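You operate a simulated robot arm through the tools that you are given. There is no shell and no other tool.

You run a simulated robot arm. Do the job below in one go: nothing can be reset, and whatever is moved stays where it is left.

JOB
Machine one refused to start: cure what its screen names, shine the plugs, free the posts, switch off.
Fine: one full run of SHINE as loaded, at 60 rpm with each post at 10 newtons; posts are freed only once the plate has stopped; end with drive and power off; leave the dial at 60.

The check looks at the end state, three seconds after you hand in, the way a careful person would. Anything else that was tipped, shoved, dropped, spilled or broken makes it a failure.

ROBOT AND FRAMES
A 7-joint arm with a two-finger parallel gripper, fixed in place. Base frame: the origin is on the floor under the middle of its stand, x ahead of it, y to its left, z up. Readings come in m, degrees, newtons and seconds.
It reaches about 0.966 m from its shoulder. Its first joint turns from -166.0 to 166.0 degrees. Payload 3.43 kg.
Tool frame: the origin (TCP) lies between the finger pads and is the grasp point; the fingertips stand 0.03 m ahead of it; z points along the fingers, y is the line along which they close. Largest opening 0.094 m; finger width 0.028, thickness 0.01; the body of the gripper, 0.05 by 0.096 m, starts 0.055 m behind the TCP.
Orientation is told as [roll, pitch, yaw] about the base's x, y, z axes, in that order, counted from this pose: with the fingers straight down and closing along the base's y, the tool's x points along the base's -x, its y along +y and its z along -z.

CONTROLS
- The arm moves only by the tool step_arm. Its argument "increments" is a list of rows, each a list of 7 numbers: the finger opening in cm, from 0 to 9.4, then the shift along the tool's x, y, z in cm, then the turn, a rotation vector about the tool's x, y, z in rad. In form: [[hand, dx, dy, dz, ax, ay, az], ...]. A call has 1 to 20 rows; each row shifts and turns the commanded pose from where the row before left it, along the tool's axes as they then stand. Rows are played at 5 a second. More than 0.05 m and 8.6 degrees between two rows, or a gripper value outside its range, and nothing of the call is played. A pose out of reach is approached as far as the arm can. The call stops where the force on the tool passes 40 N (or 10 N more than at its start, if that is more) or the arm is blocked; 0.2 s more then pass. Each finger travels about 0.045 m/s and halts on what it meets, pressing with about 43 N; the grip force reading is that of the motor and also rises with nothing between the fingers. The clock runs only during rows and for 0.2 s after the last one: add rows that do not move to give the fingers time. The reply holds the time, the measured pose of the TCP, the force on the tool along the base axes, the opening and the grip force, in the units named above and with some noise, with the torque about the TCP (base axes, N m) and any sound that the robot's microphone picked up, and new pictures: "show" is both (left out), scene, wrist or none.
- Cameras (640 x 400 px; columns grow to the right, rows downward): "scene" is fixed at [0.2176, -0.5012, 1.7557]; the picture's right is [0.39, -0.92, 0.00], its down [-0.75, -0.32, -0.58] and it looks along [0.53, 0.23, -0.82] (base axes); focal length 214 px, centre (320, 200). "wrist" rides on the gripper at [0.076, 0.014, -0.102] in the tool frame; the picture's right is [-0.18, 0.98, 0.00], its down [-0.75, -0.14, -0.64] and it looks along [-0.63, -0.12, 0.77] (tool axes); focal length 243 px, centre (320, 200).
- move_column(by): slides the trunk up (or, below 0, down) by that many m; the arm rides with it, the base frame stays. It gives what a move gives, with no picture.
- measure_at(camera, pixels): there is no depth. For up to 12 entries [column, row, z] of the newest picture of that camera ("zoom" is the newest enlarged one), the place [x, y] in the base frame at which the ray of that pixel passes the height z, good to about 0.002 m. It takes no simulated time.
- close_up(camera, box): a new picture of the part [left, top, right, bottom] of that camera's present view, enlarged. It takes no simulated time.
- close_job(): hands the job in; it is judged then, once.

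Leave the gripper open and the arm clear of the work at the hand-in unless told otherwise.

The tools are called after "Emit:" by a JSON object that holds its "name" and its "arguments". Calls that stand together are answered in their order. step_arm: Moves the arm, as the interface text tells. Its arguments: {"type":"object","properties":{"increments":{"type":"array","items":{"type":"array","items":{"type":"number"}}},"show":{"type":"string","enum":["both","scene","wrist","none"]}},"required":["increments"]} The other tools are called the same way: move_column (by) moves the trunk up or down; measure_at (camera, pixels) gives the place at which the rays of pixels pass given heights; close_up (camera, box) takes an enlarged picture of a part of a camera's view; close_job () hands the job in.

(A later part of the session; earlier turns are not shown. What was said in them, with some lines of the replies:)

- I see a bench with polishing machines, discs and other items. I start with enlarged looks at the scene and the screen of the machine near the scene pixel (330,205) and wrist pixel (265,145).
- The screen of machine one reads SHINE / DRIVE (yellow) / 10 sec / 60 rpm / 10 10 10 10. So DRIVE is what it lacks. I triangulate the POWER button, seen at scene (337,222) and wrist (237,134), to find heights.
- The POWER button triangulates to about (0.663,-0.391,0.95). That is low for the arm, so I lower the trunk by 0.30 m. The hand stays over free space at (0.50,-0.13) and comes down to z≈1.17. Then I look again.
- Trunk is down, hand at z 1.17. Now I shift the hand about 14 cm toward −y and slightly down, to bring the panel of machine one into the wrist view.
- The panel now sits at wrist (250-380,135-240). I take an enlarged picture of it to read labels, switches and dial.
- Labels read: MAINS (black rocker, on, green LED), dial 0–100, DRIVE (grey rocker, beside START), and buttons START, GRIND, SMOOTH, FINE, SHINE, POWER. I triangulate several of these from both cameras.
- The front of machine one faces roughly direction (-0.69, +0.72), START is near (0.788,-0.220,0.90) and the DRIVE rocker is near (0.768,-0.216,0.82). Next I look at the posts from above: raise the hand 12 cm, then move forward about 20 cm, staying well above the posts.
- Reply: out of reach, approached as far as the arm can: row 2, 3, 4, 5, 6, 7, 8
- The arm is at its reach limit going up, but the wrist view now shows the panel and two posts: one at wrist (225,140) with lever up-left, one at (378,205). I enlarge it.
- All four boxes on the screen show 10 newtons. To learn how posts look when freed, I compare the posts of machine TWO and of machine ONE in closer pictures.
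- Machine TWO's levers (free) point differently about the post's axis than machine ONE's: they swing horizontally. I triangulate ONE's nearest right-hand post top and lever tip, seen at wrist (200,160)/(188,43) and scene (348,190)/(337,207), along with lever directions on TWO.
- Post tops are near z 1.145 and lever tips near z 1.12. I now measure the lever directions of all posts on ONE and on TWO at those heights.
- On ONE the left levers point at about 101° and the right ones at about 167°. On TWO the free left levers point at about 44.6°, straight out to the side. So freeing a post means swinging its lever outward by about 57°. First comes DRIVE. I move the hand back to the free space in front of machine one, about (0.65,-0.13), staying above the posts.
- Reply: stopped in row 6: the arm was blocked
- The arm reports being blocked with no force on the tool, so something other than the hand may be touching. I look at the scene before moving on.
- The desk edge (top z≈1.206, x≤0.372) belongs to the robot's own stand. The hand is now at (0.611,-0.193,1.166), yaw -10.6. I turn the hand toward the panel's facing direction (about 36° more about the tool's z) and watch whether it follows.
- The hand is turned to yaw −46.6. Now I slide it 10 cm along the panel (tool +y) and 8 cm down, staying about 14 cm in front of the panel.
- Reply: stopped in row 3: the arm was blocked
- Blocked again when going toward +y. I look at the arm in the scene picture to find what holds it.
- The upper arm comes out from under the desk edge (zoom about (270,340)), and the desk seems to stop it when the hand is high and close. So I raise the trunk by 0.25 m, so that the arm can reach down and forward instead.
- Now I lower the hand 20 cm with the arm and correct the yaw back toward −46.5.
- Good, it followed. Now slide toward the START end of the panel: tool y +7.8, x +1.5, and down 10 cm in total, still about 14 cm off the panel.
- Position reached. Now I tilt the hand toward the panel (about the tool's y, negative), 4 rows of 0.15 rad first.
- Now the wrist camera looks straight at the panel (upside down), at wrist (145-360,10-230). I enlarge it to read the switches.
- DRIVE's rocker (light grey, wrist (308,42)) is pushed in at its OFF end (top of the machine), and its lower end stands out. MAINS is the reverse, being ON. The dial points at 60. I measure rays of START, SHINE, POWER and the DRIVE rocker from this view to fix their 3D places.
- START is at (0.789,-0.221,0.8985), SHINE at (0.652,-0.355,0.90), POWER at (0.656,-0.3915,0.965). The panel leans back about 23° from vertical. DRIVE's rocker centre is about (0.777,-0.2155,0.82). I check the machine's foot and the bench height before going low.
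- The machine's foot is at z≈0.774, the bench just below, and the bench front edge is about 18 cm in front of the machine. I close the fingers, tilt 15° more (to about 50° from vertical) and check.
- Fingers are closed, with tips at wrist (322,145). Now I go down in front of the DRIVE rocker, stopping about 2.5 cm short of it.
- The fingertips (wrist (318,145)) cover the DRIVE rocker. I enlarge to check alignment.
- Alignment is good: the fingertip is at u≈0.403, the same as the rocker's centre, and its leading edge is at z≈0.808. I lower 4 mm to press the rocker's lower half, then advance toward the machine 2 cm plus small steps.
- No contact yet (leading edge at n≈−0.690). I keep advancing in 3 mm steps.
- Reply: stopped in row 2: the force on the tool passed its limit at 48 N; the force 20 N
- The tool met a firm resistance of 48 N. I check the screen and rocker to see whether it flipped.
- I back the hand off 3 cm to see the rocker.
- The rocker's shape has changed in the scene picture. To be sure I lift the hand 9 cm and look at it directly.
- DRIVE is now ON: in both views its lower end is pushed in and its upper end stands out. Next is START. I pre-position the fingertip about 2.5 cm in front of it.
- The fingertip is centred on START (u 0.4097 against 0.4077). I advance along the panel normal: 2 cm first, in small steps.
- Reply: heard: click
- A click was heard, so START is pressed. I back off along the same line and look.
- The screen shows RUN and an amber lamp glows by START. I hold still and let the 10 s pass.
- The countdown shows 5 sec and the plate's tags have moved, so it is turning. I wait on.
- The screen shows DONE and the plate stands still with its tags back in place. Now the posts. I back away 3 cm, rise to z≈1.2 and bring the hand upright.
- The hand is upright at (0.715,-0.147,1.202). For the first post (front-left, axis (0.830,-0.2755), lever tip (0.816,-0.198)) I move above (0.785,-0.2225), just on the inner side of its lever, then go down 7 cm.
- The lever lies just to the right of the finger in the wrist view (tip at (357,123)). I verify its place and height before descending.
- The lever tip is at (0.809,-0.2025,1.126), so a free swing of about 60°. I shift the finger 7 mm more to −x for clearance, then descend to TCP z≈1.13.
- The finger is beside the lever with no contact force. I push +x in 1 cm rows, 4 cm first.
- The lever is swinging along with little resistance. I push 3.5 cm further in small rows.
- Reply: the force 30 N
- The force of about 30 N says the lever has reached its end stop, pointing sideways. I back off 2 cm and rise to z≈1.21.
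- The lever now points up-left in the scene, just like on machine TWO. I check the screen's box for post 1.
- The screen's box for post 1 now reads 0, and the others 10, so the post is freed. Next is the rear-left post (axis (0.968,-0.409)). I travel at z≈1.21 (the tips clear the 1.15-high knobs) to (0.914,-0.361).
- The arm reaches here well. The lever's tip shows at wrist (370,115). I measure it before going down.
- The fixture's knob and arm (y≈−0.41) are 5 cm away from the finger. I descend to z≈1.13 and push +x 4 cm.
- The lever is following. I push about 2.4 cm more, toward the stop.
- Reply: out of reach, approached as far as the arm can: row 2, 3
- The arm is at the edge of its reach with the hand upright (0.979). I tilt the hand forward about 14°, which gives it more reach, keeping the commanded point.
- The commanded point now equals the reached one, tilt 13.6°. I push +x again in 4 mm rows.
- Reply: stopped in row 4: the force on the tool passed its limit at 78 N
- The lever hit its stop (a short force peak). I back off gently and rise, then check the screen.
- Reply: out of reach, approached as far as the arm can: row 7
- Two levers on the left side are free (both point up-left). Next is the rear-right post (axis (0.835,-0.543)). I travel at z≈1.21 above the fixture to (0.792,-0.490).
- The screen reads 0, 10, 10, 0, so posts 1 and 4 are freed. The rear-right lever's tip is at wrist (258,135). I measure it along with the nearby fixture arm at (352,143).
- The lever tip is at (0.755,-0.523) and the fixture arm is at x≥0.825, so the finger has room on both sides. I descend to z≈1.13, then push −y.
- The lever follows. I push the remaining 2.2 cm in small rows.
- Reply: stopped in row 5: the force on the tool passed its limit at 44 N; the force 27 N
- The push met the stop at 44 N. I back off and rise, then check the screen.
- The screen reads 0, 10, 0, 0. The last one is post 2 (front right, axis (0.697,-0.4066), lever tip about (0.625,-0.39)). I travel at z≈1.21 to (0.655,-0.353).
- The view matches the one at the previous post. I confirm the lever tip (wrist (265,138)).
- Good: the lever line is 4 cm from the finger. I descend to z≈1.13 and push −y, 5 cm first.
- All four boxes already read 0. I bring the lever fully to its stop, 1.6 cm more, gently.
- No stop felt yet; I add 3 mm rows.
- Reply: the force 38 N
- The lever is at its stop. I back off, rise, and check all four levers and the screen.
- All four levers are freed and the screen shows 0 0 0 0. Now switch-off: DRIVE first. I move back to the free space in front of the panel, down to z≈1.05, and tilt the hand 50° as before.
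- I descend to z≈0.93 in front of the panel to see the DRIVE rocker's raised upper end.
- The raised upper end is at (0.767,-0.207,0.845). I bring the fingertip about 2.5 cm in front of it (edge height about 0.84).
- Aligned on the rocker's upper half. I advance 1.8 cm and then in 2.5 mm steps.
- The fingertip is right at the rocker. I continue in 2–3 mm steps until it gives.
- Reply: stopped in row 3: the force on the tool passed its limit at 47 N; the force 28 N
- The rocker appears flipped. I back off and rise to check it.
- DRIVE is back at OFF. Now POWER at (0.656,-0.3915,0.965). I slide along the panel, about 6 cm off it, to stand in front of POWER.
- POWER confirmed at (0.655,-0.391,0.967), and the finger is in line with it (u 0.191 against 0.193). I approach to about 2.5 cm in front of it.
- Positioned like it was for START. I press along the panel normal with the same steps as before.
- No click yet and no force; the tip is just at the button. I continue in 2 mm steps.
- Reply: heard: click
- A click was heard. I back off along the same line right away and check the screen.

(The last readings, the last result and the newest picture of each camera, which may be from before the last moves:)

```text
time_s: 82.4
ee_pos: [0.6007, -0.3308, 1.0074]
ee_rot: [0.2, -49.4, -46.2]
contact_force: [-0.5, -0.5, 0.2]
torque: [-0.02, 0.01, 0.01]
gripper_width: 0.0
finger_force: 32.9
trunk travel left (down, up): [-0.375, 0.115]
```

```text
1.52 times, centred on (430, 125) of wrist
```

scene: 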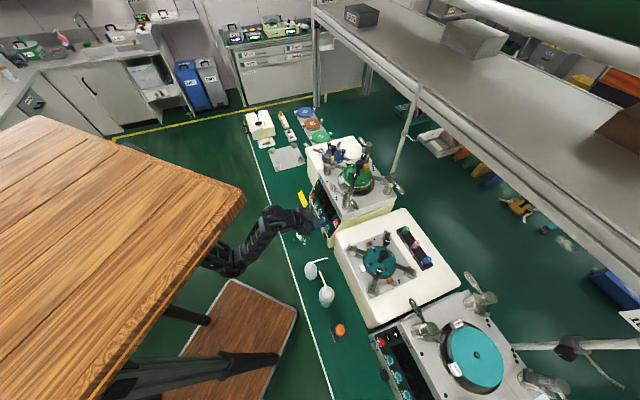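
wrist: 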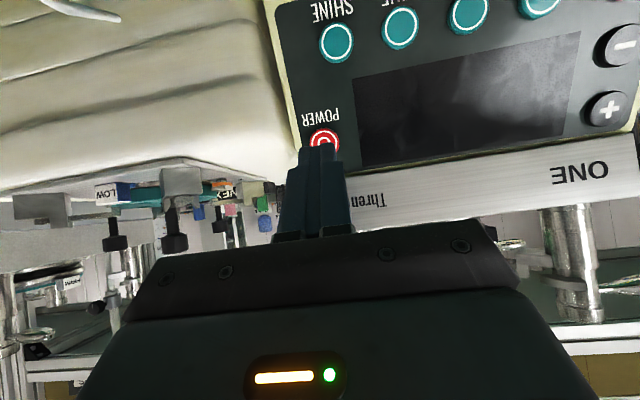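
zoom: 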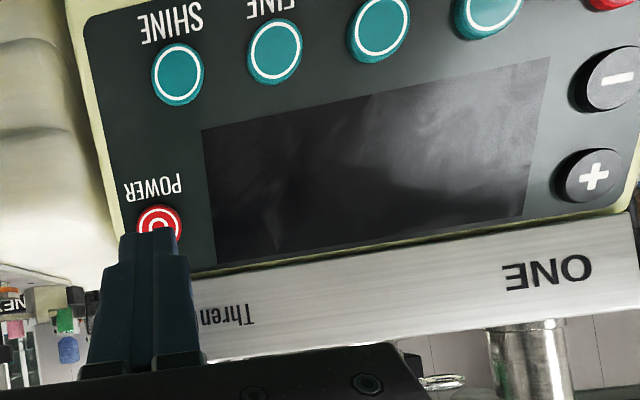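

The screen is dark, so power is off. I retreat away from the machine, then up, and open the fingers while doing a last check of the panel.

Emit:
{"name": "step_arm", "arguments": {"increments": [[0, 1.93, 2, -2.3, 0, 0, 0], [0, 1.93, 2, -2.3, 0, 0, 0], [0, -2.55, 2, -2.14, 0, 0, 0], [0, -1.5, 1, -1.3, 0, 0, 0], [4, 0, 0, 0, 0, 0, 0], [9.4, 0, 0, 0, 0, 0, 0], [9.4, 0, 0, 0, 0, 0, 0], [9.4, 0, 0, 0, 0, 0, 0], [9.4, 0, 0, 0, 0, 0, 0], [9.4, 0, 0, 0, 0, 0, 0]], "show": "both"}}

Emit:
{"name": "close_up", "arguments": {"camera": "wrist", "box": [150, 0, 480, 200]}}

Emit:
{"name": "close_up", "arguments": {"camera": "scene", "box": [300, 130, 410, 240]}}

```text
time_s: 84.6
ee_pos: [0.6461, -0.2723, 1.0375]
ee_rot: [0.2, -49.4, -46.2]
contact_force: [-0.6, 0.1, -0.2]
torque: [0.01, 0.0, 0.01]
gripper_width: 0.0939
finger_force: 0.1
out of reach, approached as far as the arm can: row 1, 2, 3, 4
trunk travel left (down, up): [-0.375, 0.115]
```

scene: 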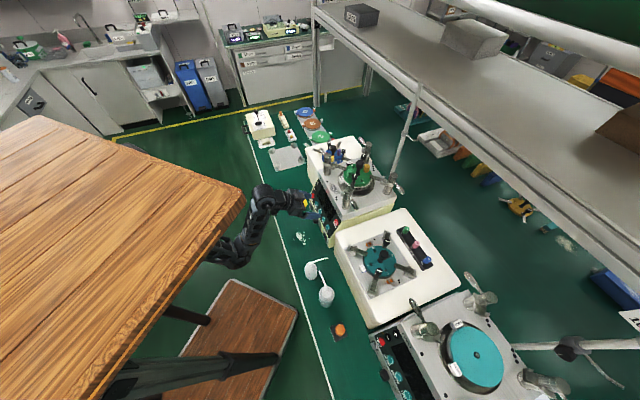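
wrist: 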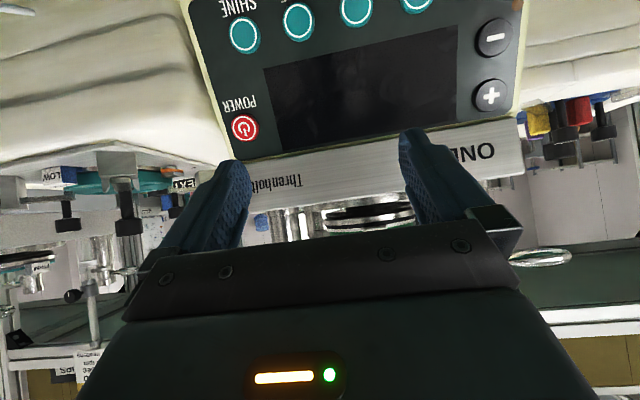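

```text
1.94 times, centred on (315, 100) of wrist
```

zoom: 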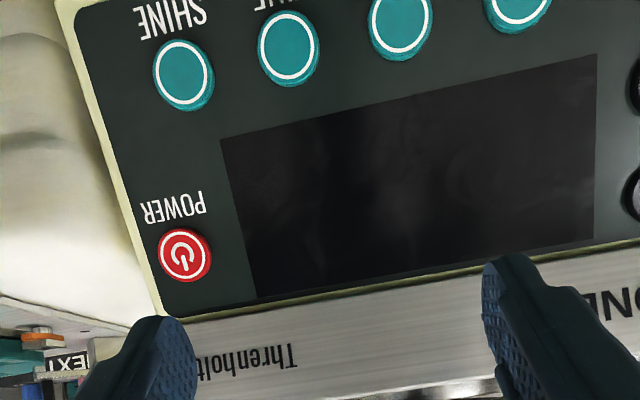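

```text
3.64 times, centred on (355, 185) of scene
```

zoom: 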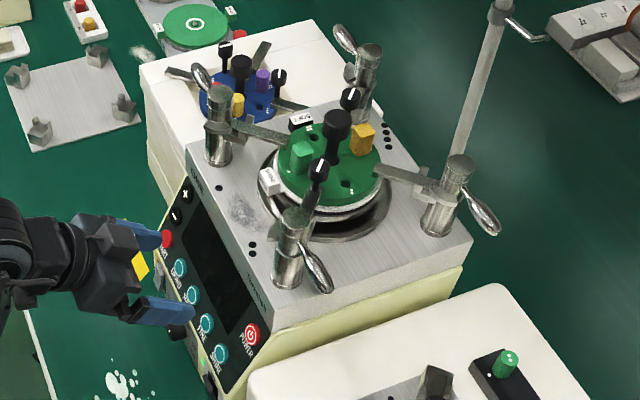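

Arm movement back was limited by reach, but the hand is 7 cm clear of the panel and open. I bring it upright, then raise it and move away toward +y.

Emit:
{"name": "step_arm", "arguments": {"increments": [[9.4, 0, 0, 0, 0, 0.144, 0], [9.4, 0, 0, 0, 0, 0.144, 0], [9.4, 0, 0, 0, 0, 0.144, 0], [9.4, 0, 0, 0, 0, 0.144, 0], [9.4, 0, 0, 0, 0, 0.144, 0], [9.4, 0, 0, 0, 0, 0.144, 0], [9.4, 0, 0, -4, 0, 0, 0], [9.4, 0, 0, -4, 0, 0, 0], [9.4, 0, 0, -4, 0, 0, 0], [9.4, 2.2, 2.2, 0, 0, 0, 0], [9.4, 2.2, 2.2, 0, 0, 0, 0], [9.4, 2.2, 2.2, 0, 0, 0, 0], [9.4, 0, 0, 0, 0, 0, 0]], "show": "both"}}

Emit:
{"name": "close_up", "arguments": {"camera": "wrist", "box": [200, 60, 460, 240]}}

Emit:
{"name": "close_up", "arguments": {"camera": "scene", "box": [300, 130, 410, 240]}}

```text
time_s: 87.4
ee_pos: [0.6494, -0.1773, 1.1581]
ee_rot: [0.1, 0.1, -46.1]
contact_force: [-0.4, -0.2, 0.2]
torque: [0.01, 0.03, -0.02]
gripper_width: 0.094
finger_force: 0.2
trunk travel left (down, up): [-0.375, 0.115]
```

scene: 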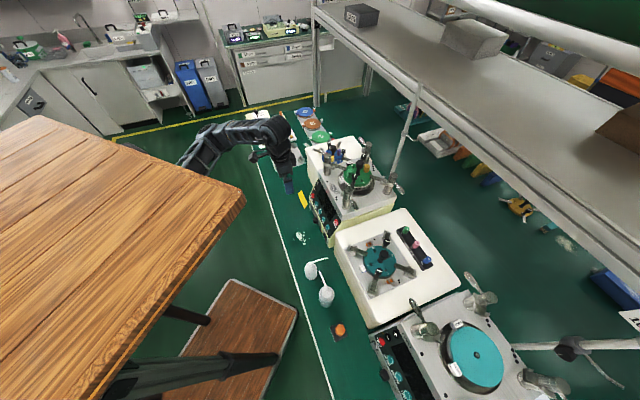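
wrist: 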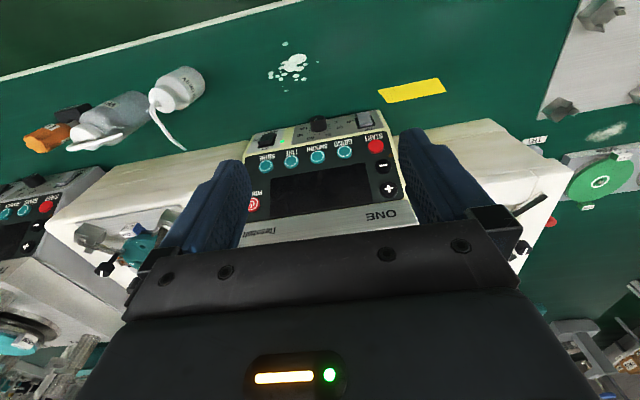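

```text
2.22 times, centred on (330, 150) of wrist
```

zoom: 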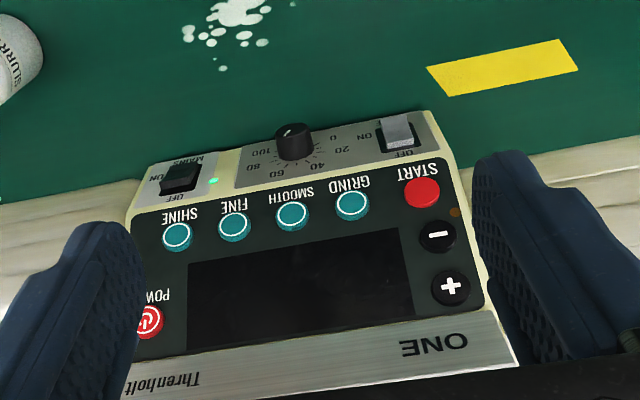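

```text
3.64 times, centred on (355, 185) of scene
```

zoom: 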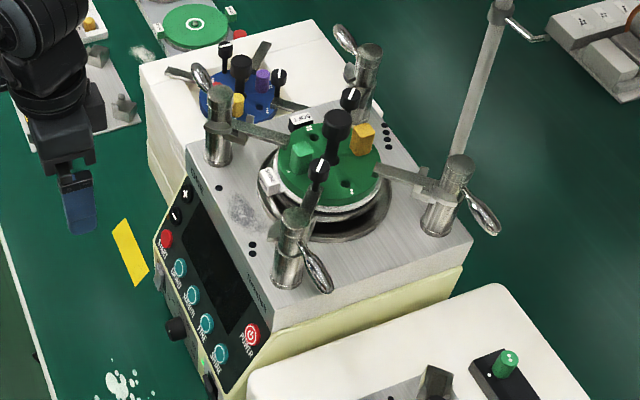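

The screen is dark, DRIVE is OFF, and all four levers point outward. I take a last close look at the dial, and at machine TWO's switch row for comparison.

Emit:
{"name": "close_up", "arguments": {"camera": "wrist", "box": [290, 110, 345, 145]}}

Emit:
{"name": "close_up", "arguments": {"camera": "scene", "box": [360, 325, 440, 400]}}

Emit:
{"name": "close_up", "arguments": {"camera": "scene", "box": [300, 195, 340, 245]}}

```text
11.43 times, centred on (318, 128) of wrist
```

zoom: 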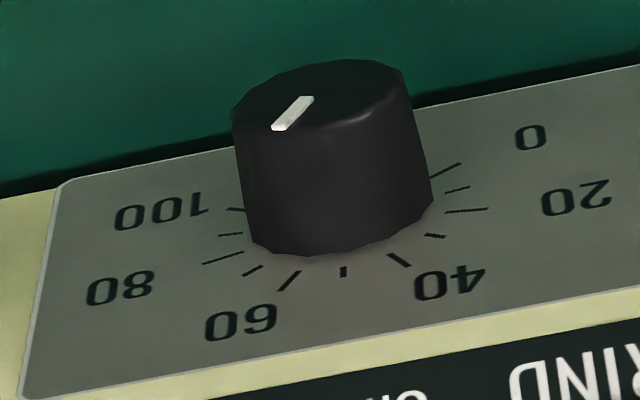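

```text
5.33 times, centred on (400, 362) of scene
```

zoom: 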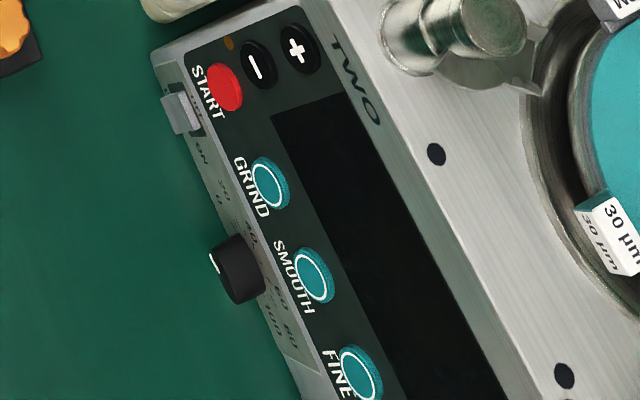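

```text
8.00 times, centred on (320, 220) of scene
```

zoom: 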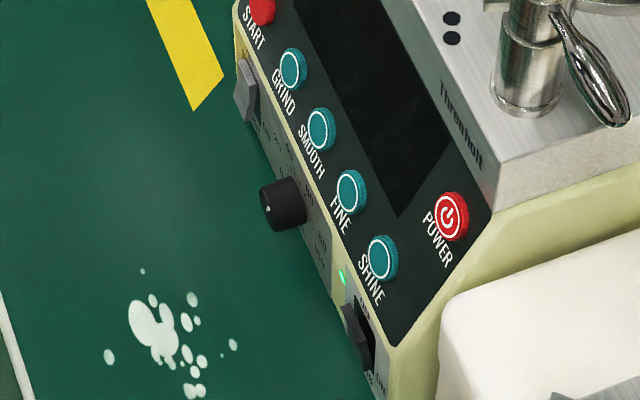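

Everything checks out:
- The dial still points at 60.
- DRIVE is OFF, in the same position as on machine TWO.
- The screen is dark after POWER.
- All four posts are freed and the plate stands still.
- The hand is open and clear of the work at (0.649,-0.177,1.158).

I hand in the job.

Emit:
{"name": "close_job", "arguments": {}}

```text
The job is handed in.
```

Machine one has done one full SHINE run and is switched off. I handed the job in, and no verdict came back.

- **Fault:** the screen named DRIVE because the drive switch was off. I switched it on and pressed START once.
- **Run:** the screen counted down from 10 seconds at 60 rpm with each post at 10 newtons, then showed DONE. I freed no post until the plate had stopped.
- **Posts:** all four levers are swung out to their stops, and the screen read 0 newtons for each post. One lever met its stop with a brief force peak of 78 N. I saw no damage.
- **Switched off:** DRIVE is off, POWER is off with the screen dark, and the dial still points at 60.
- **MAINS:** I left the separate MAINS switch on with its green light lit, taking "power" to mean the POWER button.

I saw nothing else moved or knocked over. The gripper is open and the arm is clear of the machine.
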